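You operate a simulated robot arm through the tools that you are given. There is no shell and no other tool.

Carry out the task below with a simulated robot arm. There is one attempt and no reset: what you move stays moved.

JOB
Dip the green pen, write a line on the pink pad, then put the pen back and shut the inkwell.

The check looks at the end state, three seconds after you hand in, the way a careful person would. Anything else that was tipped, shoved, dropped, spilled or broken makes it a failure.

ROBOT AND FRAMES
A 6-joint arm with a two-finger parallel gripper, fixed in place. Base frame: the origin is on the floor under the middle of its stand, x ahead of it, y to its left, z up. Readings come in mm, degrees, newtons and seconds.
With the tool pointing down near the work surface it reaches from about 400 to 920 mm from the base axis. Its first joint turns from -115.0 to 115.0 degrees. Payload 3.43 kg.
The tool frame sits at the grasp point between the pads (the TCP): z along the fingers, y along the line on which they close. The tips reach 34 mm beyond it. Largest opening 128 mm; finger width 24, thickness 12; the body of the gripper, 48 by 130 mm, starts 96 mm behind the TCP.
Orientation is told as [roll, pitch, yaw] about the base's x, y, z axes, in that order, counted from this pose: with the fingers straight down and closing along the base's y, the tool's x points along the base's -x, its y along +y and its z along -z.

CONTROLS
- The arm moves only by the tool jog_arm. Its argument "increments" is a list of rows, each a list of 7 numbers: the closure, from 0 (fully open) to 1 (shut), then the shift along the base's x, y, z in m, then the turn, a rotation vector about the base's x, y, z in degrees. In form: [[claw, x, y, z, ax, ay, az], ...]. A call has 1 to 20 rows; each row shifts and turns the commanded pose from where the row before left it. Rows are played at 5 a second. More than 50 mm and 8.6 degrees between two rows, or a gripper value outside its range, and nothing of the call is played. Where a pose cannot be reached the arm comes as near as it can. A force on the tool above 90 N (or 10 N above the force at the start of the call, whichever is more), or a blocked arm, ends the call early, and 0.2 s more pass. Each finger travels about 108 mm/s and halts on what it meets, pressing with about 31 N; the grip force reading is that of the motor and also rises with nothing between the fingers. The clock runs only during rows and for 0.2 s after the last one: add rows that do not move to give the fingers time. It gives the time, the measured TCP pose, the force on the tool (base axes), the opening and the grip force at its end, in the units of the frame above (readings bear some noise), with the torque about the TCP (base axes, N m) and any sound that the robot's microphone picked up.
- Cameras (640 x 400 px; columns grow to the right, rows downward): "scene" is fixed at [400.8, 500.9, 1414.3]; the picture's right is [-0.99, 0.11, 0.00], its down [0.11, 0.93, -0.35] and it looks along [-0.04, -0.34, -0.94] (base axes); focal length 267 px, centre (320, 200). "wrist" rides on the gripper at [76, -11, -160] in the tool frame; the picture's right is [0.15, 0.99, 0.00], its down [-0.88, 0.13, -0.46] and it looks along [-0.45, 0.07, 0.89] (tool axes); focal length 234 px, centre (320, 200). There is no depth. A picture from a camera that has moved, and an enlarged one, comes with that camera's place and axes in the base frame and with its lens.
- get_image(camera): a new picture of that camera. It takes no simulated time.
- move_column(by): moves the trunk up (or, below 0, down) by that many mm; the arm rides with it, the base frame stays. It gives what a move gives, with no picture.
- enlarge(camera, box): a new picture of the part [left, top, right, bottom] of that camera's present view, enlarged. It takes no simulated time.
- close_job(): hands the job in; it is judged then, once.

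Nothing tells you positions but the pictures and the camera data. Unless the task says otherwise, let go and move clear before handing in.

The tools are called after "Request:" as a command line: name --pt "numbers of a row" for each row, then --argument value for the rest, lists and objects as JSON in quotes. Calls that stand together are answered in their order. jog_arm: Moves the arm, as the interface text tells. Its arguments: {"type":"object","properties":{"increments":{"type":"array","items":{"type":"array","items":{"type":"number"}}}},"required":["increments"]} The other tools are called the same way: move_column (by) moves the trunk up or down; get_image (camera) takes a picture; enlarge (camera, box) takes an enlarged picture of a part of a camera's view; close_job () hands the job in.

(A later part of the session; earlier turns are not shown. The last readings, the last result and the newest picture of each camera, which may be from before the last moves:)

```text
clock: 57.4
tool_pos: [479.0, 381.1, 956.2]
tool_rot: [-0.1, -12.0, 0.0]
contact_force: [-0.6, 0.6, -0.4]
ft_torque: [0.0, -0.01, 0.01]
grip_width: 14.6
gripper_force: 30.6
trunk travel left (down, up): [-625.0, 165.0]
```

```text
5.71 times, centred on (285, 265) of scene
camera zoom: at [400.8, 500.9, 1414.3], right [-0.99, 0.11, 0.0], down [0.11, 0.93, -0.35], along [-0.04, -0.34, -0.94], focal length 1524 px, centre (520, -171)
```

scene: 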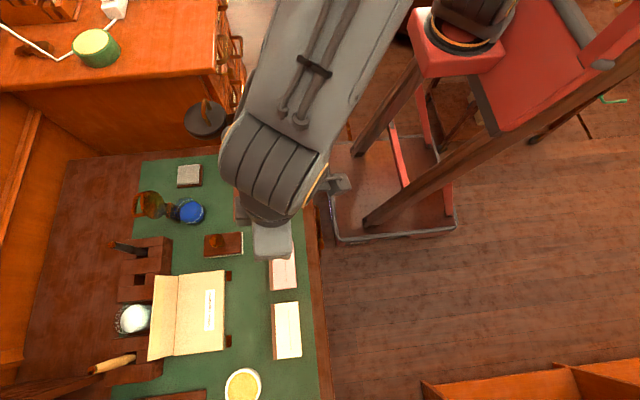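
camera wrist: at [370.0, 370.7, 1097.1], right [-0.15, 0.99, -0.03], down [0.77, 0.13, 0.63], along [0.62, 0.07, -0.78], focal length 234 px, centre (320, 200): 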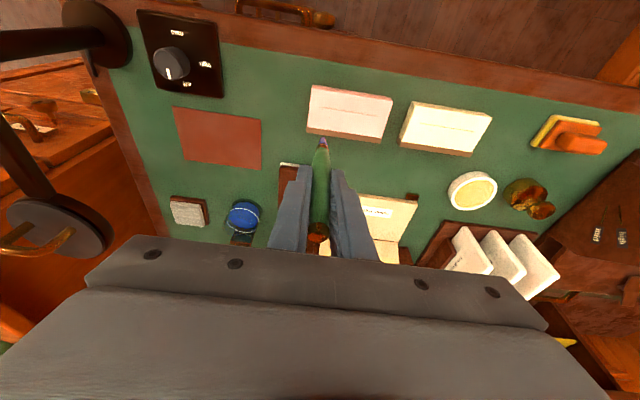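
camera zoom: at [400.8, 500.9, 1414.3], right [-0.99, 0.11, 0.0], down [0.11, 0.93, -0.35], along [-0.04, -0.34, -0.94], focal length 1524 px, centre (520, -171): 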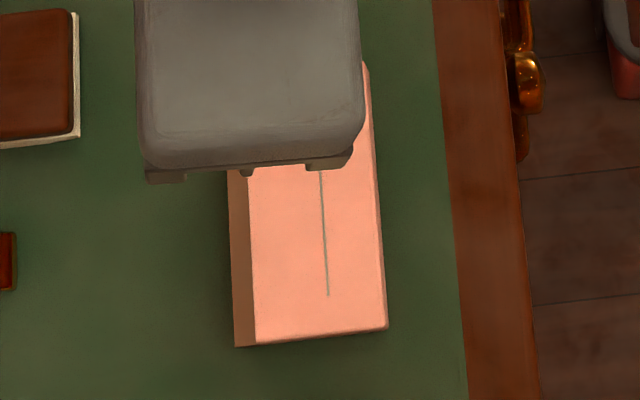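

The pad top is at z≈767, and the ruled line is at x≈473.5 with y from 376 to 457. The nib is at about (477.6, 381.5), roughly 103 mm below the TCP. I'll lower to just above the pad and inspect.

Request:
jog_arm --pt "1 0 0 -0.02 0 0 0" --pt "1 0 0 -0.02 0 0 0" --pt "1 0 0 -0.02 0 0 0" --pt "1 0 0 -0.014 0 0 0" --pt "1 0 0 0 0 0 0" --pt "1 0 0 0 0 0 0"

Request:
enlarge --camera "wrist" --box '[280, 60, 400, 160]'

Request:
enlarge --camera "scene" --box '[250, 230, 320, 300]'

```text
clock: 58.8
tool_pos: [478.7, 380.1, 883.4]
tool_rot: [0.0, -12.0, 0.1]
contact_force: [0.0, -0.3, -0.2]
ft_torque: [0.01, -0.01, -0.02]
grip_width: 14.7
gripper_force: 30.9
trunk travel left (down, up): [-625.0, 165.0]
```

```text
4.00 times, centred on (340, 110) of wrist
camera zoom: at [370.4, 369.9, 1023.2], right [-0.15, 0.99, -0.03], down [0.77, 0.13, 0.63], along [0.62, 0.07, -0.78], focal length 937 px, centre (240, 560)
```

zoom: 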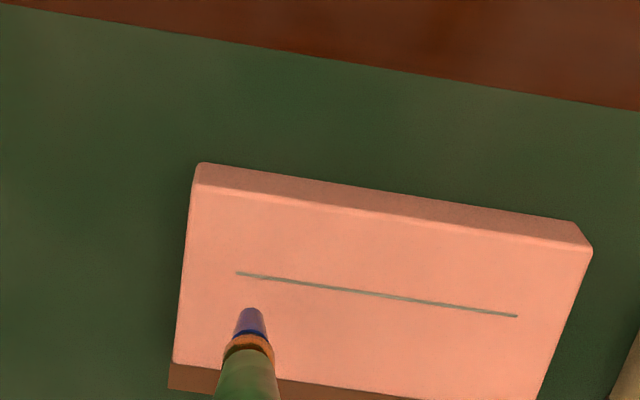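

```text
5.71 times, centred on (285, 265) of scene
camera zoom: at [400.8, 500.9, 1414.3], right [-0.99, 0.11, 0.0], down [0.11, 0.93, -0.35], along [-0.04, -0.34, -0.94], focal length 1524 px, centre (520, -171)
```

zoom: 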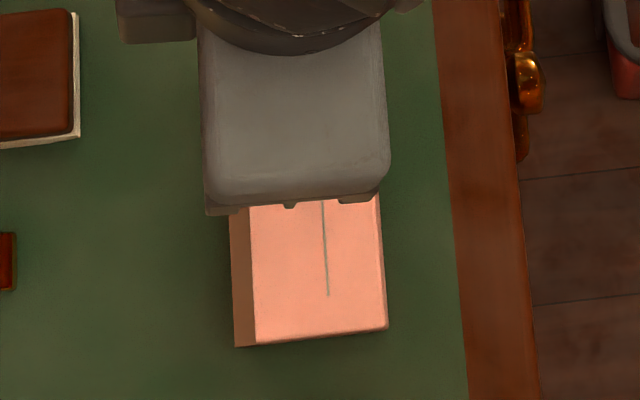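

The nib is about 12 mm above the pad. I'll lower 8 mm, then creep down in small steps.

Request:
jog_arm --pt "1 0 0 -0.004 0 0 0" --pt "1 0 0 -0.004 0 0 0" --pt "1 0 0 0 0 0 0" --pt "1 0 0 0 0 0 0"

Request:
enlarge --camera "wrist" --box '[290, 100, 350, 150]'

Request:
jog_arm --pt "1 0 0 -0.001 0 0 0" --pt "1 0 0 -0.001 0 0 0" --pt "1 0 0 0 0 0 0"

Request:
enlarge --camera "wrist" --box '[290, 100, 350, 150]'

```text
clock: 59.8
tool_pos: [478.9, 381.4, 874.5]
tool_rot: [-0.1, -11.9, 0.1]
contact_force: [0.4, -1.1, -0.7]
ft_torque: [-0.02, 0.02, 0.01]
grip_width: 14.6
gripper_force: 30.8
trunk travel left (down, up): [-625.0, 165.0]
```

```text
8.00 times, centred on (320, 125) of wrist
camera zoom: at [370.5, 369.7, 1014.9], right [-0.15, 0.99, -0.03], down [0.77, 0.13, 0.63], along [0.62, 0.07, -0.78], focal length 1873 px, centre (320, 800)
```

zoom: 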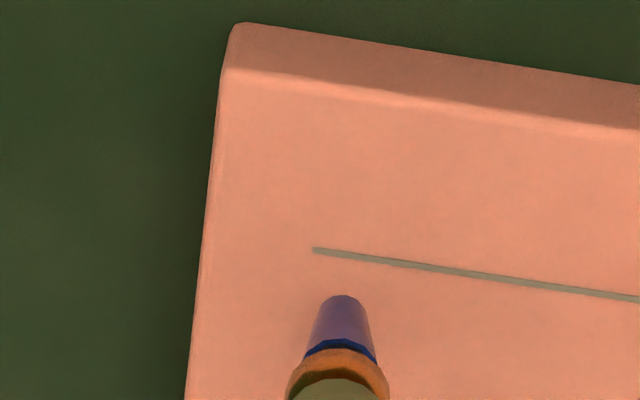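

```text
clock: 60.5
tool_pos: [480.2, 379.7, 872.5]
tool_rot: [0.0, -11.9, 0.2]
contact_force: [0.9, -0.4, 0.3]
ft_torque: [0.0, 0.0, 0.02]
grip_width: 14.6
gripper_force: 31.0
trunk travel left (down, up): [-625.0, 165.0]
```

```text
8.00 times, centred on (320, 125) of wrist
camera zoom: at [370.6, 369.4, 1013.0], right [-0.15, 0.99, -0.03], down [0.77, 0.13, 0.63], along [0.62, 0.07, -0.78], focal length 1873 px, centre (320, 800)
```

zoom: 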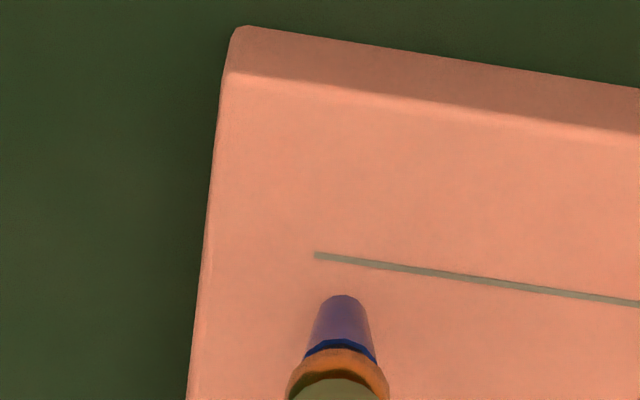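

No contact yet. I'll continue in 1 mm steps, watching the force.

Request:
jog_arm --pt "1 0 0 -0.001 0 0 0" --pt "1 0 0 0 0 0 0" --pt "1 0 0 0 0 0 0"

Request:
jog_arm --pt "1 0 0 -0.001 0 0 0" --pt "1 0 0 0 0 0 0" --pt "1 0 0 0 0 0 0"

Request:
enlarge --camera "wrist" --box '[290, 100, 350, 150]'

```text
clock: 61.4
tool_pos: [479.3, 380.7, 872.1]
tool_rot: [-0.1, -11.8, 0.1]
contact_force: [0.3, -1.1, 0.1]
ft_torque: [0.02, 0.0, 0.01]
grip_width: 14.9
gripper_force: 31.0
trunk travel left (down, up): [-625.0, 165.0]
```

```text
clock: 62.1
tool_pos: [478.7, 379.4, 871.0]
tool_rot: [-0.1, -12.0, 0.1]
contact_force: [-0.2, 0.3, -0.6]
ft_torque: [0.01, 0.0, 0.01]
grip_width: 14.7
gripper_force: 30.7
trunk travel left (down, up): [-625.0, 165.0]
```

```text
8.00 times, centred on (320, 125) of wrist
camera zoom: at [370.5, 369.4, 1011.0], right [-0.15, 0.99, -0.03], down [0.77, 0.13, 0.63], along [0.62, 0.07, -0.78], focal length 1873 px, centre (320, 800)
```

zoom: 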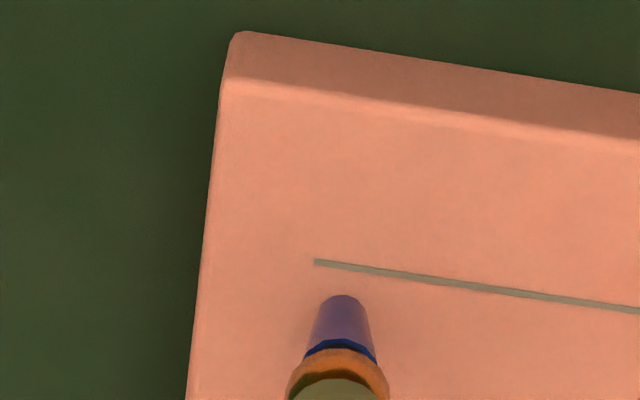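

Request:
jog_arm --pt "1 0 0 -0.001 0 0 0" --pt "1 0 0 0 0 0 0" --pt "1 0 0 0 0 0 0"

Request:
jog_arm --pt "1 0 0 0 0 0 0" --pt "1 0 0 0 0 0 0"

Request:
enlarge --camera "wrist" --box '[290, 100, 350, 150]'

```text
clock: 63.0
tool_pos: [479.3, 379.4, 869.7]
tool_rot: [-0.2, -11.8, 0.0]
contact_force: [0.1, -0.3, 0.4]
ft_torque: [0.01, -0.03, 0.01]
grip_width: 14.9
gripper_force: 31.4
trunk travel left (down, up): [-625.0, 165.0]
```

```text
clock: 63.5
tool_pos: [479.5, 379.7, 869.3]
tool_rot: [-0.1, -11.9, 0.2]
contact_force: [1.2, -0.3, -0.7]
ft_torque: [0.0, -0.02, -0.02]
grip_width: 14.6
gripper_force: 31.2
trunk travel left (down, up): [-625.0, 165.0]
```

```text
8.00 times, centred on (320, 125) of wrist
camera zoom: at [370.5, 369.5, 1010.2], right [-0.15, 0.99, -0.03], down [0.77, 0.13, 0.63], along [0.62, 0.07, -0.78], focal length 1873 px, centre (320, 800)
```

zoom: 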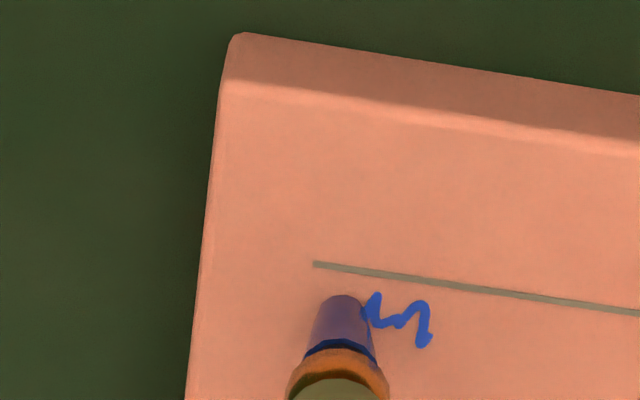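

Ink has started marking the pad at this height with no contact force. I'll draw the nib along +y at constant height, in short pieces.

Request:
jog_arm --pt "1 0 0.004 0 0 0 0" --pt "1 0 0.004 0 0 0 0" --pt "1 0 0.004 0 0 0 0" --pt "1 0 0.004 0 0 0 0" --pt "1 0 0.004 0 0 0 0" --pt "1 0 0 0 0 0 0"

Request:
enlarge --camera "wrist" --box '[270, 90, 370, 160]'

Request:
enlarge --camera "scene" --box '[250, 230, 320, 300]'

```text
clock: 65.0
tool_pos: [479.3, 399.7, 870.7]
tool_rot: [0.0, -11.9, 0.1]
contact_force: [-0.3, -0.2, 0.0]
ft_torque: [0.01, 0.0, -0.02]
grip_width: 14.4
gripper_force: 30.8
trunk travel left (down, up): [-625.0, 165.0]
```

```text
5.71 times, centred on (320, 125) of wrist
camera zoom: at [371.1, 389.7, 1010.3], right [-0.15, 0.99, -0.03], down [0.77, 0.13, 0.63], along [0.62, 0.07, -0.78], focal length 1338 px, centre (320, 629)
```

zoom: 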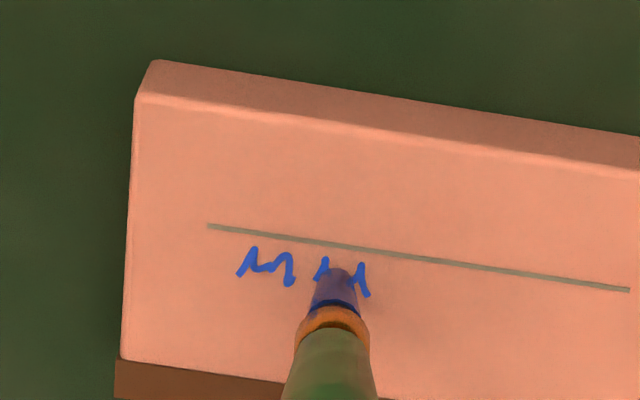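

```text
5.71 times, centred on (285, 265) of scene
camera zoom: at [400.8, 500.9, 1414.3], right [-0.99, 0.11, 0.0], down [0.11, 0.93, -0.35], along [-0.04, -0.34, -0.94], focal length 1524 px, centre (520, -171)
```

zoom: 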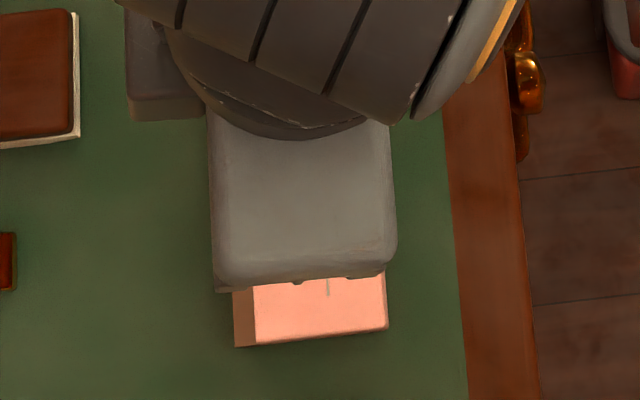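

Handwriting glyphs appear as the nib travels. I'll continue along +y.

Request:
jog_arm --pt "1 0 0.004 0 0 0 0" --pt "1 0 0.004 0 0 0 0" --pt "1 0 0.004 0 0 0 0" --pt "1 0 0.004 0 0 0 0" --pt "1 0 0.004 0 0 0 0" --pt "1 0 0.004 0 0 0 0" --pt "1 0 0.004 0 0 0 0" --pt "1 0 0.004 0 0 0 0" --pt "1 0 0 0 0 0 0"

Request:
enlarge --camera "wrist" --box '[250, 80, 370, 160]'

```text
clock: 67.0
tool_pos: [478.8, 429.8, 868.2]
tool_rot: [0.0, -12.0, 0.1]
contact_force: [0.0, -0.5, 0.1]
ft_torque: [0.0, -0.02, -0.01]
grip_width: 14.7
gripper_force: 31.2
trunk travel left (down, up): [-625.0, 165.0]
```

```text
5.00 times, centred on (310, 120) of wrist
camera zoom: at [370.5, 421.2, 1010.0], right [-0.15, 0.99, -0.03], down [0.77, 0.13, 0.63], along [0.62, 0.07, -0.78], focal length 1171 px, centre (370, 600)
```

zoom: 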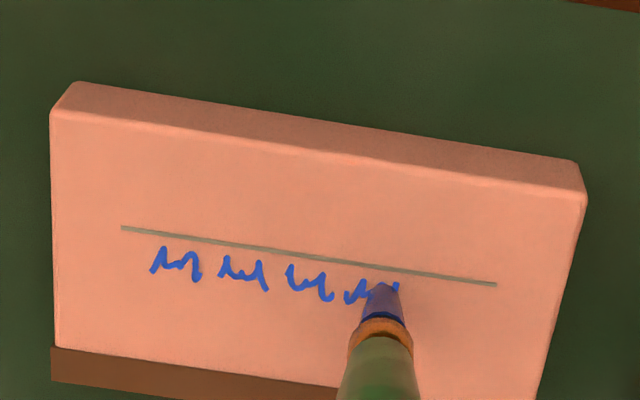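

Four "words" are on the pad, parallel to the rule. I'll write a bit further to complete the line, then lift.

Request:
jog_arm --pt "1 0 0.004 0 0 0 0" --pt "1 0 0.004 0 0 0 0" --pt "1 0 0.004 0 0 0 0" --pt "1 0 0.004 0 0 0 0" --pt "1 0 0.004 0 0 0 0" --pt "1 0 0 0 0 0 0" --pt "1 0 0 0.005 0 0 0" --pt "1 0 0 0.01 0 0 0" --pt "1 0 0 0.02 0 0 0" --pt "1 0 0 0 0 0 0"

Request:
enlarge --camera "wrist" --box '[240, 70, 370, 160]'

```text
clock: 69.2
tool_pos: [480.0, 453.1, 904.2]
tool_rot: [-0.1, -12.0, 0.1]
contact_force: [1.0, 0.5, -0.8]
ft_torque: [-0.01, -0.03, 0.0]
grip_width: 14.6
gripper_force: 30.8
trunk travel left (down, up): [-625.0, 165.0]
```

```text
4.44 times, centred on (305, 115) of wrist
camera zoom: at [370.7, 442.8, 1044.7], right [-0.15, 0.99, -0.03], down [0.77, 0.13, 0.63], along [0.62, 0.07, -0.78], focal length 1041 px, centre (387, 578)
```

zoom: 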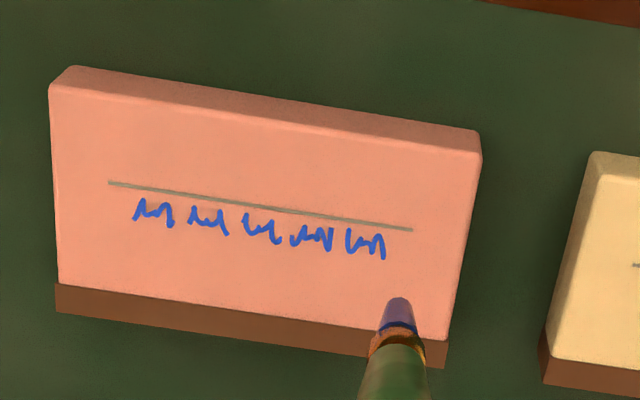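

The line is written: five words beneath the rule on the pink pad. Now I'll carry the pen back, high, to above its slot in the rack.

Request:
jog_arm --pt "1 0 0 0.02 0 0 0" --pt "1 0 0 0.02 0 0 0" --pt "1 0 0 0.016 0 0 0" --pt "1 0.028 -0.0046 0 0 0 0" --pt "1 0.028 -0.0046 0 0 0 0" --pt "1 0.028 -0.0046 0 0 0 0" --pt "1 0.028 -0.0046 0 0 0 0" --pt "1 0.028 -0.0046 0 0 0 0" --pt "1 0.028 -0.0046 0 0 0 0" --pt "1 0.028 -0.0046 0 0 0 0" --pt "1 0.026 -0.0046 0 0 0 0" --pt "1 0 0 0 0 0 0"

Request:
get_image --camera "scene"

Request:
get_image --camera "wrist"

```text
clock: 71.8
tool_pos: [702.1, 416.5, 962.4]
tool_rot: [0.1, -11.9, 0.1]
contact_force: [0.3, 0.8, 0.3]
ft_torque: [0.0, 0.0, 0.0]
grip_width: 14.4
gripper_force: 30.6
trunk travel left (down, up): [-625.0, 165.0]
```

```text
taken
```

scene: 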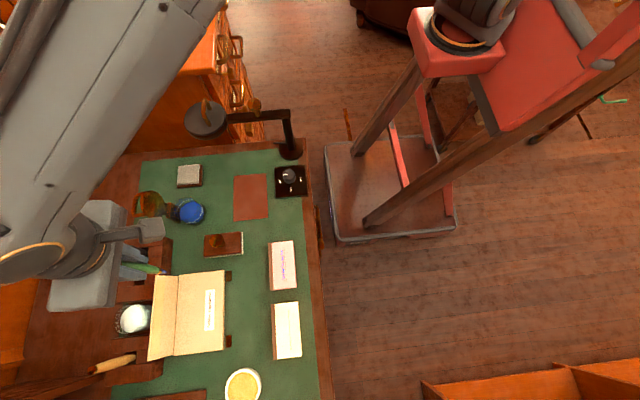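

```text
taken
camera wrist: at [594.0, 405.6, 1102.1], right [-0.15, 0.99, -0.03], down [0.77, 0.13, 0.63], along [0.62, 0.07, -0.78], focal length 234 px, centre (320, 200)
```

wrist: 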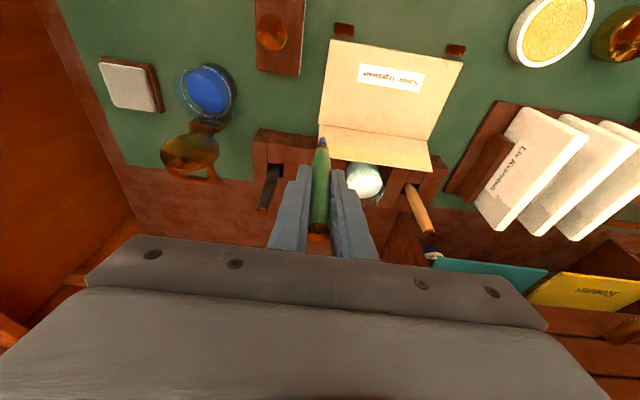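

Now I'll move out over the slot (+94 mm in x).

Request:
jog_arm --pt "1 0.019 0 0 0 0 0" --pt "1 0.019 0 0 0 0 0" --pt "1 0.019 0 0 0 0 0" --pt "1 0.019 0 0 0 0 0" --pt "1 0.0179 0.0003 0 0 0 0" --pt "1 0 0 0 0 0 0" --pt "1 0 0 0 0 0 0"

Request:
enlarge --camera "wrist" --box '[250, 80, 390, 220]'

Request:
enlarge --camera "scene" --box '[80, 230, 180, 340]'

```text
clock: 73.3
tool_pos: [796.9, 415.7, 961.3]
tool_rot: [-0.1, -12.0, 0.2]
contact_force: [-0.7, -0.5, -0.3]
ft_torque: [0.02, 0.01, -0.01]
grip_width: 14.8
gripper_force: 30.6
trunk travel left (down, up): [-625.0, 165.0]
```

```text
2.86 times, centred on (320, 150) of wrist
camera zoom: at [687.8, 405.2, 1101.8], right [-0.15, 0.99, -0.03], down [0.77, 0.13, 0.63], along [0.62, 0.07, -0.78], focal length 669 px, centre (320, 343)
```

zoom: 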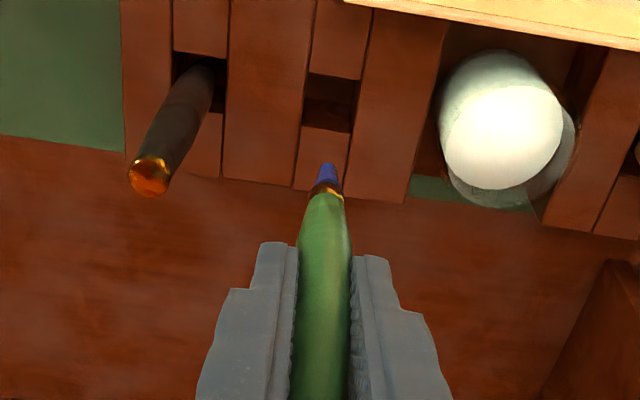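

```text
3.64 times, centred on (130, 285) of scene
camera zoom: at [400.8, 500.9, 1414.3], right [-0.99, 0.11, 0.0], down [0.11, 0.93, -0.35], along [-0.04, -0.34, -0.94], focal length 970 px, centre (1011, -109)
```

zoom: 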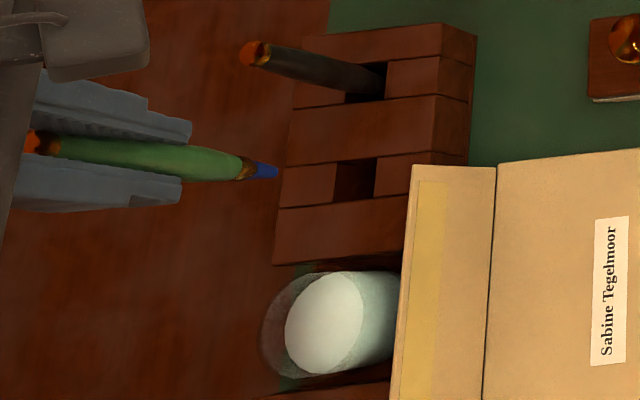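

Aligned with the slot centre at about (796.7, 416.5). I'll descend until the nib is just at the slot mouth and check.

Request:
jog_arm --pt "1 0 0.0007 -0.02 0 0 0" --pt "1 0 0 -0.02 0 0 0" --pt "1 0 0 -0.02 0 0 0" --pt "1 0 0 0 0 0 0"

Request:
enlarge --camera "wrist" --box '[270, 80, 370, 180]'

Request:
enlarge --camera "scene" --box '[90, 240, 170, 310]'

```text
clock: 74.3
tool_pos: [794.6, 415.8, 899.9]
tool_rot: [-0.1, -11.9, 0.2]
contact_force: [0.2, 0.6, -0.8]
ft_torque: [0.0, 0.01, 0.01]
grip_width: 14.7
gripper_force: 30.5
trunk travel left (down, up): [-625.0, 165.0]
```

```text
4.00 times, centred on (320, 130) of wrist
camera zoom: at [686.0, 405.7, 1040.2], right [-0.15, 0.99, -0.03], down [0.77, 0.13, 0.63], along [0.63, 0.07, -0.78], focal length 937 px, centre (320, 480)
```

zoom: 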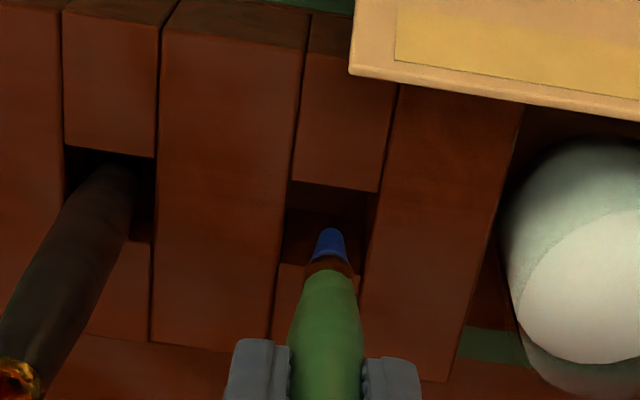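

```text
5.71 times, centred on (130, 275) of scene
camera zoom: at [400.8, 500.9, 1414.3], right [-0.99, 0.11, 0.0], down [0.11, 0.93, -0.35], along [-0.04, -0.34, -0.94], focal length 1524 px, centre (1406, -229)
```

zoom: 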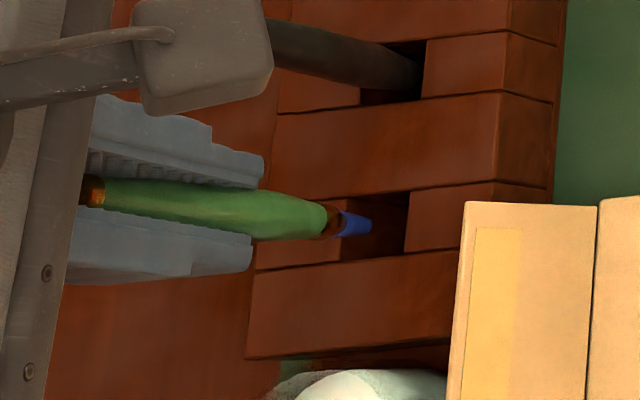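

The nib is at the slot mouth and well inside it. I'll continue down with a small x correction.

Request:
jog_arm --pt "1 0.0008 0 -0.01 0 0 0" --pt "1 0.0006 0 -0.01 0 0 0" --pt "1 0.0004 0 -0.01 0 0 0" --pt "1 0 0 -0.005 0 0 0" --pt "1 0 0 0 0 0 0"

Request:
enlarge --camera "wrist" --box '[270, 80, 370, 180]'

Request:
enlarge --camera "scene" --box '[90, 240, 170, 310]'

```text
clock: 75.5
tool_pos: [796.8, 417.2, 866.9]
tool_rot: [0.0, -11.9, 0.1]
contact_force: [-0.2, 0.3, -0.6]
ft_torque: [-0.01, 0.01, -0.01]
grip_width: 14.4
gripper_force: 30.7
trunk travel left (down, up): [-625.0, 165.0]
```

```text
4.00 times, centred on (320, 130) of wrist
camera zoom: at [688.0, 406.5, 1006.1], right [-0.15, 0.99, -0.03], down [0.77, 0.13, 0.63], along [0.63, 0.07, -0.78], focal length 937 px, centre (320, 480)
```

zoom: 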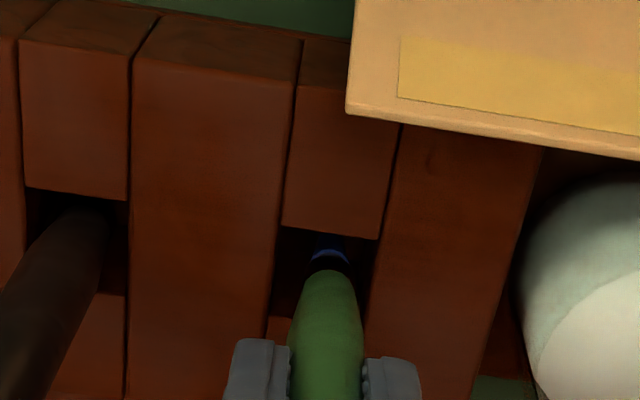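

```text
5.71 times, centred on (130, 275) of scene
camera zoom: at [400.8, 500.9, 1414.3], right [-0.99, 0.11, 0.0], down [0.11, 0.93, -0.35], along [-0.04, -0.34, -0.94], focal length 1524 px, centre (1406, -229)
```

zoom: 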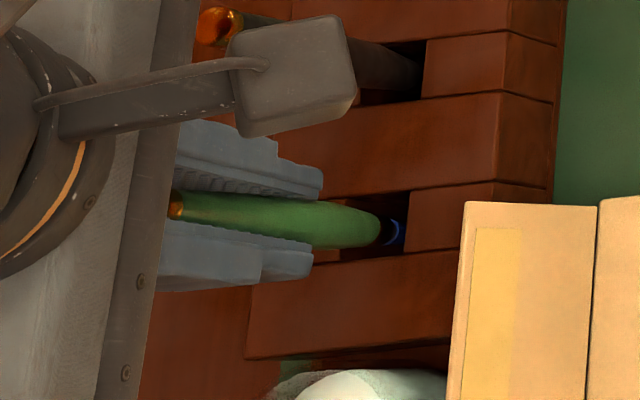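

The nib is inside the slot. I'll lower the remaining ~13 mm gently.

Request:
jog_arm --pt "1 0 -0.0004 -0.005 0 0 0" --pt "1 0 0 -0.004 0 0 0" --pt "1 0 0 -0.002 0 0 0" --pt "1 0 0 0 0 0 0"

Request:
jog_arm --pt "1 0 0 -0.001 0 0 0" --pt "1 0 0 -0.001 0 0 0" --pt "1 0 0 0 0 0 0" --pt "1 0 0 0 0 0 0"

Request:
enlarge --camera "wrist" --box '[270, 100, 370, 200]'

```text
clock: 76.5
tool_pos: [797.2, 416.6, 855.2]
tool_rot: [-0.1, -11.9, 0.1]
contact_force: [0.5, -0.5, -0.9]
ft_torque: [-0.04, 0.03, 0.05]
grip_width: 14.5
gripper_force: 30.9
trunk travel left (down, up): [-625.0, 165.0]
```

```text
clock: 77.5
tool_pos: [796.4, 417.0, 852.7]
tool_rot: [-0.1, -11.9, 0.2]
contact_force: [0.5, 0.4, -1.4]
ft_torque: [0.01, 0.01, -0.01]
grip_width: 14.6
gripper_force: 31.0
trunk travel left (down, up): [-625.0, 165.0]
```

```text
4.00 times, centred on (320, 150) of wrist
camera zoom: at [687.7, 405.3, 993.8], right [-0.15, 0.99, -0.03], down [0.77, 0.13, 0.63], along [0.62, 0.07, -0.78], focal length 937 px, centre (320, 400)
```

zoom: 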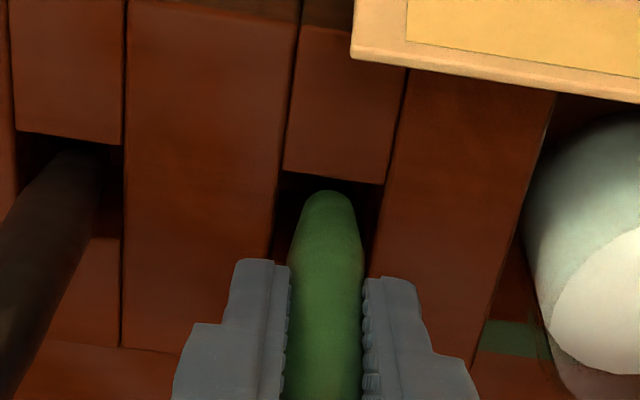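

About 1.5 mm more to the original seat height. One more small step, then check the force.

Request:
jog_arm --pt "1 0 0 -0.001 0 0 0" --pt "1 0 0 0 0 0 0" --pt "1 0 0 0 0 0 0"

Request:
jog_arm --pt "1 0 0 0 0 0 0" --pt "1 0 0 0 0 0 0"

Request:
enlarge --camera "wrist" --box '[270, 100, 370, 200]'

```text
clock: 78.3
tool_pos: [796.2, 415.1, 851.0]
tool_rot: [-0.1, -11.9, 0.1]
contact_force: [0.0, -0.7, -0.3]
ft_torque: [-0.03, 0.02, -0.01]
grip_width: 14.7
gripper_force: 31.4
trunk travel left (down, up): [-625.0, 165.0]
```

```text
clock: 79.0
tool_pos: [796.2, 416.5, 851.5]
tool_rot: [-0.1, -11.9, 0.2]
contact_force: [0.0, -0.1, 0.7]
ft_torque: [-0.01, 0.02, -0.02]
grip_width: 14.6
gripper_force: 30.7
trunk travel left (down, up): [-625.0, 165.0]
```

```text
4.00 times, centred on (320, 150) of wrist
camera zoom: at [687.8, 405.5, 992.8], right [-0.15, 0.99, -0.03], down [0.77, 0.13, 0.63], along [0.62, 0.07, -0.78], focal length 937 px, centre (320, 400)
```

zoom: 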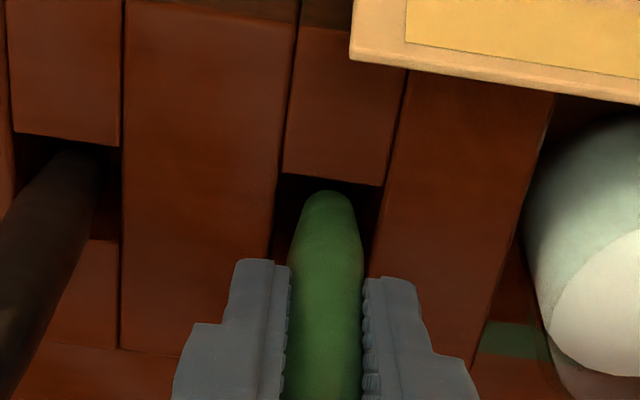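

The pen is at the original seat height. Releasing slowly.

Request:
jog_arm --pt "0.87 0 0 -0.0005 0 0 0" --pt "0.84 0 0 0 0 0 0" --pt "0.8 0 0 0 0 0 0" --pt "0.7 0 0 0 0 0 0" --pt "0.6 0 0 0 0 0 0" --pt "0.55 0 0 0 0 0 0" --pt "0.55 0 0 0 0 0 0"

Request:
enlarge --camera "wrist" --box '[250, 110, 390, 240]'

Request:
enlarge --camera "scene" --box '[80, 230, 180, 340]'

```text
clock: 80.5
tool_pos: [796.2, 415.6, 852.2]
tool_rot: [0.0, -11.8, 0.1]
contact_force: [-0.2, -0.3, 0.9]
ft_torque: [-0.02, -0.02, 0.03]
grip_width: 57.5
gripper_force: 0.1
trunk travel left (down, up): [-625.0, 165.0]
```

```text
3.08 times, centred on (320, 175) of wrist
camera zoom: at [688.1, 405.4, 992.5], right [-0.15, 0.99, -0.03], down [0.77, 0.13, 0.63], along [0.62, 0.07, -0.78], focal length 720 px, centre (320, 277)
```

zoom: 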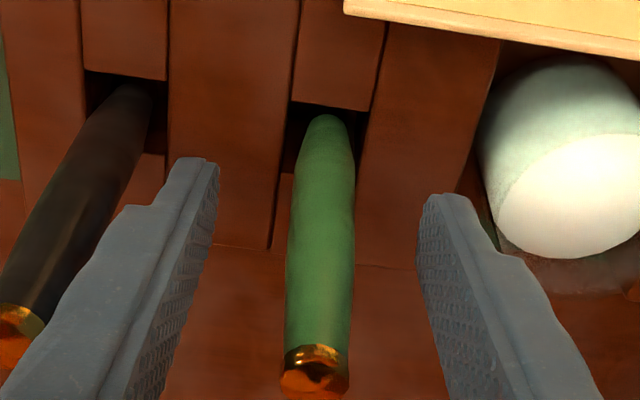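

```text
3.64 times, centred on (130, 285) of scene
camera zoom: at [400.8, 500.9, 1414.3], right [-0.99, 0.11, 0.0], down [0.11, 0.93, -0.35], along [-0.04, -0.34, -0.94], focal length 970 px, centre (1011, -109)
```

zoom: 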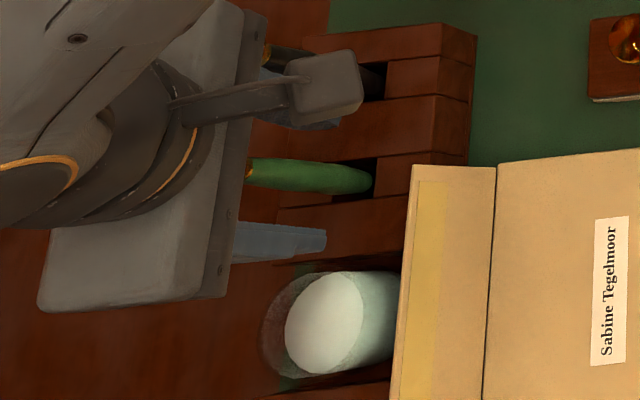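

The pen stands freely in its slot. I'll retreat straight up.

Request:
jog_arm --pt "0.55 0 0 0.02 0 0 0" --pt "0.55 0 0 0.025 0 0 0" --pt "0.55 0 0 0.03 0 0 0" --pt "0.55 0 0 0.033 0 0 0" --pt "0.55 0 0 0 0 0 0"

Request:
jog_arm --pt "0.55 -0.03 0 0 0 0 0" --pt "0.6 -0.03 0 0 0 0 0" --pt "0.7 -0.03 0 0.01 0 6 0" --pt "0.8 -0.02 0 0.01 0 6 0" --pt "0.8 0 -0.03 0.01 0 0 0" --pt "0.8 0 -0.03 0.01 0 0 0" --pt "0.8 0 -0.03 0.01 0 0 0" --pt "0.8 0 0 0 0 0 0"

Request:
get_image --camera "scene"

Request:
get_image --camera "wrist"

```text
clock: 81.8
tool_pos: [794.8, 415.3, 958.5]
tool_rot: [-0.1, -11.8, 0.2]
contact_force: [-1.1, 0.4, 0.3]
ft_torque: [0.01, 0.04, 0.01]
grip_width: 57.5
gripper_force: 0.0
trunk travel left (down, up): [-625.0, 165.0]
```

```text
clock: 83.5
tool_pos: [686.9, 325.9, 1009.3]
tool_rot: [0.0, 0.1, 0.2]
contact_force: [-0.6, -0.3, 0.1]
ft_torque: [-0.03, 0.02, 0.03]
grip_width: 25.6
gripper_force: 0.0
trunk travel left (down, up): [-625.0, 165.0]
```

```text
taken
```

scene: 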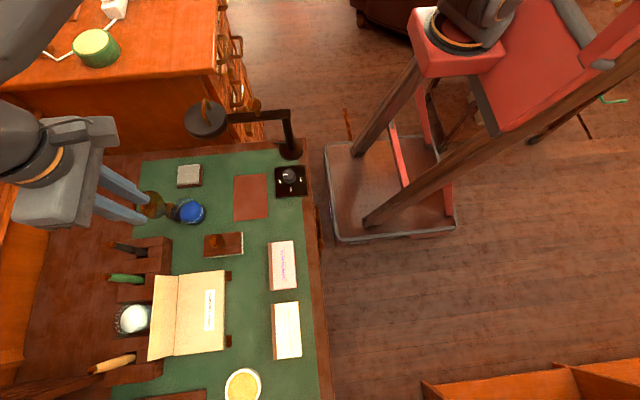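

```text
taken
camera wrist: at [610.7, 314.8, 1168.2], right [-0.15, 0.99, 0.0], down [0.88, 0.13, 0.45], along [0.45, 0.07, -0.89], focal length 234 px, centre (320, 200)
```

wrist: 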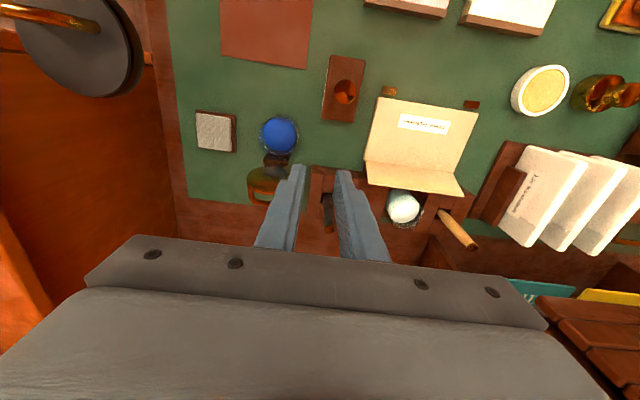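

The pen is back and everything else is in place. Now for the lid: I'll rise, yaw to +90° and lower the trunk back to the configuration used for opening.

Request:
jog_arm --pt "0.859 0 0 0.03 0 0 8.17" --pt "0.859 0 0 0.03 0 0 8.17" --pt "0.859 0 0 0.03 0 0 8.17" --pt "0.859 0 0 0.01 0 0 8.17" --pt "0.859 0 -0.01 0 0 0 8.17" --pt "0.859 0 -0.01 0 0 0 8.17" --pt "0.859 0 -0.01 0 0 0 8.17" --pt "0.859 0 -0.01 0 0 0 8.17" --pt "0.859 0 -0.01 0 0 0 8.17" --pt "0.859 0 -0.01 0 0 0 8.17" --pt "0.859 0 -0.002 0 0 0 8.17" --pt "0.859 0 0 0 0 0 0"

Request:
move_column --by -150

Request:
get_image --camera "wrist"

```text
clock: 86.2
tool_pos: [687.1, 264.1, 1108.8]
tool_rot: [-0.1, 0.1, 90.1]
contact_force: [-0.5, -0.3, 0.3]
ft_torque: [0.03, -0.01, -0.01]
grip_width: 17.9
gripper_force: 0.0
trunk travel left (down, up): [-625.0, 165.0]
```

```text
clock: 87.9
tool_pos: [686.1, 263.2, 959.5]
tool_rot: [0.1, 0.0, 90.0]
contact_force: [0.3, -0.6, -0.6]
ft_torque: [0.02, 0.01, -0.01]
grip_width: 18.1
gripper_force: 0.1
trunk travel left (down, up): [-475.0, 315.0]
```

```text
taken
camera wrist: at [696.4, 189.3, 1119.6], right [-0.99, -0.15, 0.0], down [-0.13, 0.88, 0.45], along [-0.07, 0.45, -0.89], focal length 234 px, centre (320, 200)
```

wrist: 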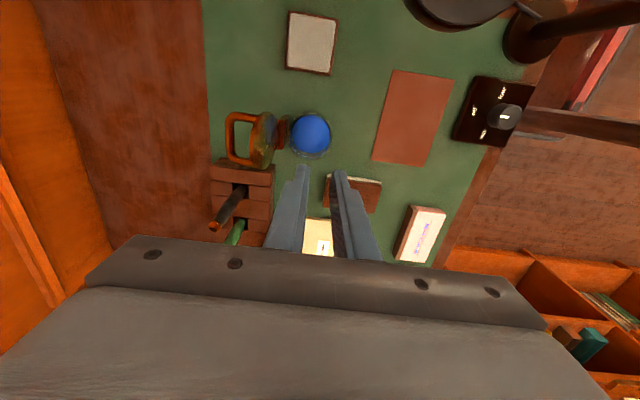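

Now I'll move out above the open lid's handle, with the slight +5° tilt.

Request:
jog_arm --pt "0.859 0.03 -0.001 0 0 0 0" --pt "0.859 0.03 0 0 0 0 0" --pt "0.859 0.03 0 0 0 2.5 0" --pt "0.859 0.0224 0 0 0 2.5 0" --pt "0.859 0 0 0 0 0 0"

Request:
enlarge --camera "wrist" --box '[260, 80, 400, 220]'

Request:
enlarge --camera "scene" --box '[90, 170, 220, 260]'

```text
clock: 89.1
tool_pos: [798.5, 262.5, 959.9]
tool_rot: [5.0, 0.1, 89.9]
contact_force: [-0.7, -0.2, 0.2]
ft_torque: [-0.01, -0.01, 0.0]
grip_width: 18.0
gripper_force: 0.2
trunk travel left (down, up): [-475.0, 315.0]
```

```text
2.86 times, centred on (330, 150) of wrist
camera zoom: at [821.6, 187.9, 1118.7], right [-0.99, -0.15, 0.09], down [-0.09, 0.88, 0.46], along [-0.14, 0.45, -0.88], focal length 669 px, centre (291, 343)
```

zoom: 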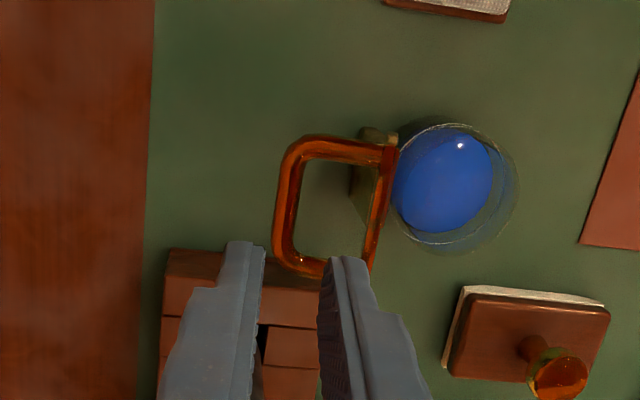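

```text
4.44 times, centred on (155, 215) of scene
camera zoom: at [400.8, 500.9, 1414.3], right [-0.99, 0.11, 0.0], down [0.11, 0.93, -0.35], along [-0.04, -0.34, -0.94], focal length 1185 px, centre (1053, 133)
```

zoom: 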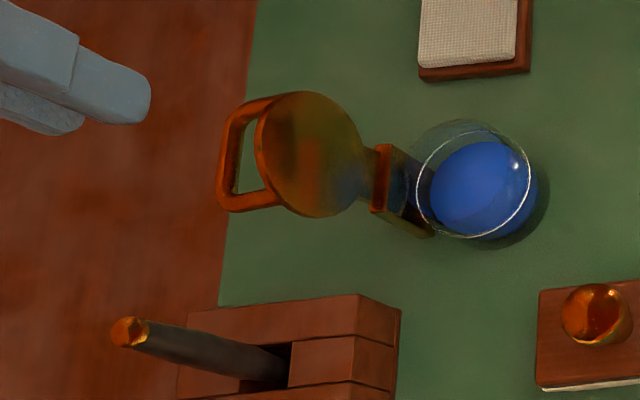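

The handle bar is at about (789, 264, 848). I'll correct x by +2.4 mm and start down along the tool axis.

Request:
jog_arm --pt "0.859 0.0024 0 0 0 0 0" --pt "0.859 -0.0017 0 -0.02 0 0 0" --pt "0.859 -0.0017 0 -0.02 0 0 0" --pt "0.859 -0.0013 0 -0.015 0 0 0" --pt "0.859 0 0 0 0 0 0"

Request:
enlarge --camera "wrist" --box '[260, 90, 400, 230]'

Request:
enlarge --camera "scene" --box '[90, 170, 220, 260]'

```text
clock: 90.3
tool_pos: [796.8, 264.4, 906.3]
tool_rot: [5.0, 0.1, 89.9]
contact_force: [0.4, 0.0, 0.6]
ft_torque: [-0.02, 0.0, -0.02]
grip_width: 17.8
gripper_force: 0.0
trunk travel left (down, up): [-475.0, 315.0]
```

```text
2.86 times, centred on (330, 160) of wrist
camera zoom: at [820.8, 188.6, 1063.1], right [-0.99, -0.15, 0.09], down [-0.09, 0.88, 0.46], along [-0.14, 0.45, -0.88], focal length 669 px, centre (291, 314)
```

zoom: 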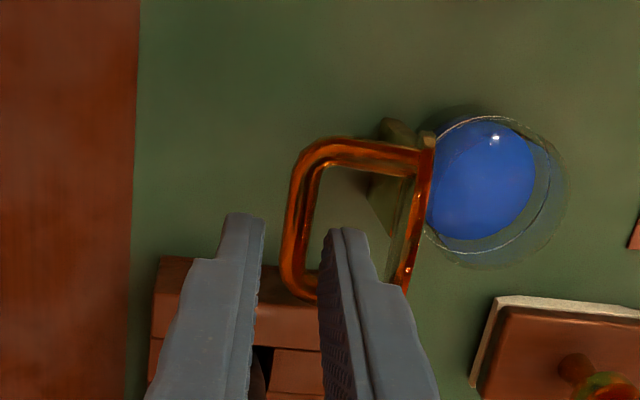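

```text
4.44 times, centred on (155, 215) of scene
camera zoom: at [400.8, 500.9, 1414.3], right [-0.99, 0.11, 0.0], down [0.11, 0.93, -0.35], along [-0.04, -0.34, -0.94], focal length 1185 px, centre (1053, 133)
```

zoom: 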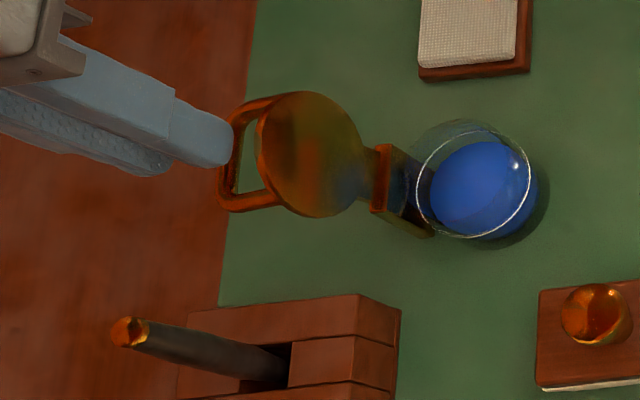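

The bar is slightly off-centre in the slot. I'll shift −2.4 mm in x, then finish the descent.

Request:
jog_arm --pt "0.859 -0.0024 -0.001 0 0 0 0" --pt "0.859 0 0 0 0 0 0" --pt "0.859 -0.001 0 -0.012 0 0 0" --pt "0.859 -0.001 0 -0.012 0 0 0" --pt "0.859 -0.0009 0 -0.011 0 0 0" --pt "0.859 0 0 0 0 0 0"

Request:
enlarge --camera "wrist" --box '[260, 90, 400, 230]'

Request:
enlarge --camera "scene" --box '[90, 170, 220, 260]'

```text
clock: 91.7
tool_pos: [791.0, 261.9, 869.5]
tool_rot: [5.0, 0.0, 90.1]
contact_force: [-1.2, 0.4, 0.5]
ft_torque: [-0.01, 0.02, 0.0]
grip_width: 17.9
gripper_force: 0.0
trunk travel left (down, up): [-475.0, 315.0]
```

```text
2.86 times, centred on (330, 160) of wrist
camera zoom: at [814.5, 187.5, 1026.8], right [-0.99, -0.15, 0.09], down [-0.09, 0.88, 0.46], along [-0.14, 0.45, -0.88], focal length 669 px, centre (291, 314)
```

zoom: 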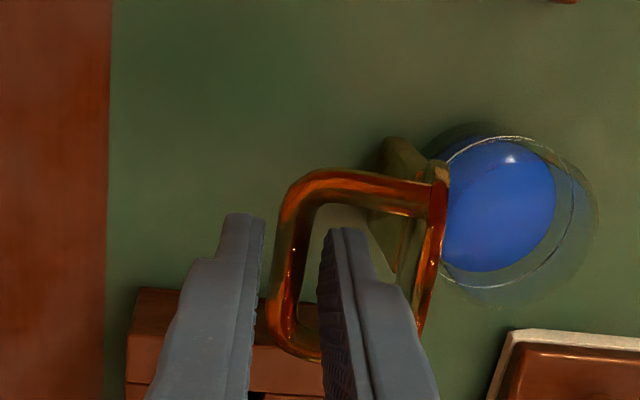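

```text
4.44 times, centred on (155, 215) of scene
camera zoom: at [400.8, 500.9, 1414.3], right [-0.99, 0.11, 0.0], down [0.11, 0.93, -0.35], along [-0.04, -0.34, -0.94], focal length 1185 px, centre (1053, 133)
```

zoom: 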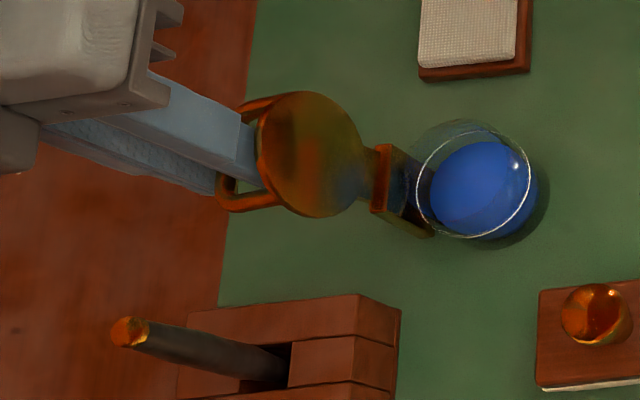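

The bar is caged and no contact is registered. I'll start closing by reversing the arc, first back to about 80°.

Request:
jog_arm --pt "0.859 -0.0031 0 0.0013 0 0 0" --pt "0.859 -0.0062 0 0.0044 0 -1.6 0" --pt "0.859 -0.0062 0 0.0041 0 -1.7 0" --pt "0.859 -0.0062 0 0.0037 0 -1.7 0" --pt "0.859 0 0 0 0 0 0"

Request:
enlarge --camera "wrist" --box '[260, 90, 400, 230]'

Request:
enlarge --camera "scene" --box '[120, 170, 230, 250]'

```text
clock: 92.9
tool_pos: [770.2, 262.0, 884.2]
tool_rot: [0.0, 0.1, 90.1]
contact_force: [-0.3, 0.6, 0.9]
ft_torque: [0.02, 0.01, 0.01]
grip_width: 17.9
gripper_force: 0.0
trunk travel left (down, up): [-475.0, 315.0]
```

```text
2.86 times, centred on (330, 160) of wrist
camera zoom: at [779.5, 187.1, 1043.0], right [-0.99, -0.15, 0.0], down [-0.13, 0.88, 0.45], along [-0.07, 0.45, -0.89], focal length 669 px, centre (291, 314)
```

zoom: 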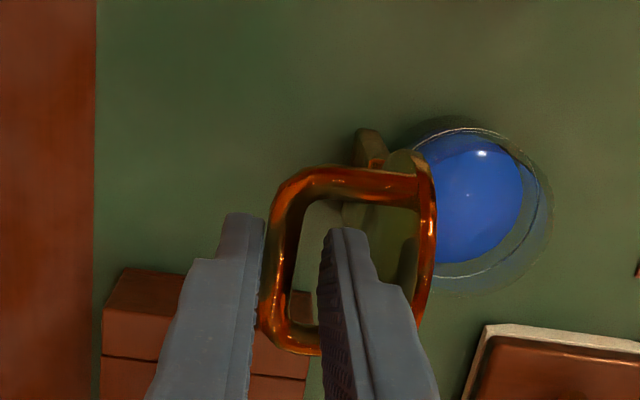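

```text
5.00 times, centred on (175, 210) of scene
camera zoom: at [400.8, 500.9, 1414.3], right [-0.99, 0.11, 0.0], down [0.11, 0.93, -0.35], along [-0.04, -0.34, -0.94], focal length 1333 px, centre (1045, 150)
```

zoom: 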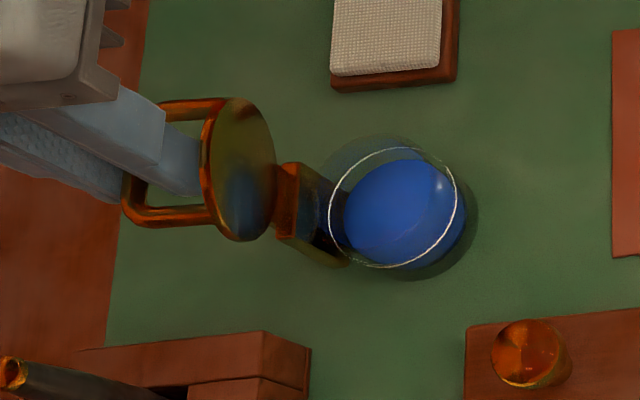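

The lid follows the finger with the jar still. I'll continue to about 40°.

Request:
jog_arm --pt "0.859 -0.0066 0 0.0022 0 -2.5 0" --pt "0.859 -0.0066 0 0.0015 0 -2.5 0" --pt "0.859 -0.0066 0 0.0009 0 -2.5 0" --pt "0.859 -0.0066 0 0.0003 0 -2.5 0" --pt "0.859 -0.0067 0 0.0002 0 -2.5 0" --pt "0.859 -0.0067 0 -0.0004 0 -2.5 0" --pt "0.859 -0.0067 0 -0.001 0 -2.5 0" --pt "0.859 -0.0067 0 -0.0014 0 -2.5 0" --pt "0.859 0 0 0 0 0 0"

Request:
enlarge --camera "wrist" --box '[260, 90, 400, 230]'

Request:
enlarge --camera "scene" --box '[130, 170, 240, 250]'

```text
clock: 94.9
tool_pos: [717.8, 261.0, 884.5]
tool_rot: [-20.0, 0.1, 90.0]
contact_force: [0.4, -0.3, 0.2]
ft_torque: [0.05, 0.01, -0.03]
grip_width: 17.9
gripper_force: 0.0
trunk travel left (down, up): [-475.0, 315.0]
```

```text
2.86 times, centred on (330, 160) of wrist
camera zoom: at [671.3, 186.9, 1038.9], right [-0.93, -0.15, -0.34], down [-0.28, 0.88, 0.38], along [0.24, 0.45, -0.86], focal length 669 px, centre (291, 314)
```

zoom: 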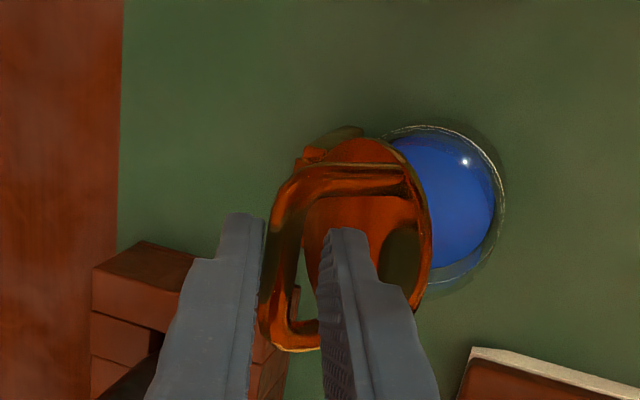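

```text
5.00 times, centred on (185, 210) of scene
camera zoom: at [400.8, 500.9, 1414.3], right [-0.99, 0.11, 0.0], down [0.11, 0.93, -0.35], along [-0.04, -0.34, -0.94], focal length 1333 px, centre (995, 150)
```

zoom: 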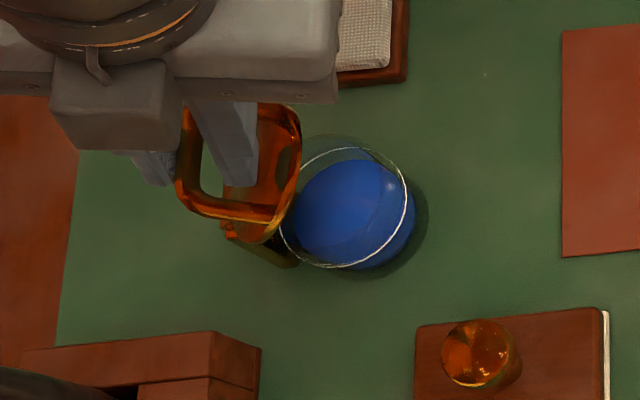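

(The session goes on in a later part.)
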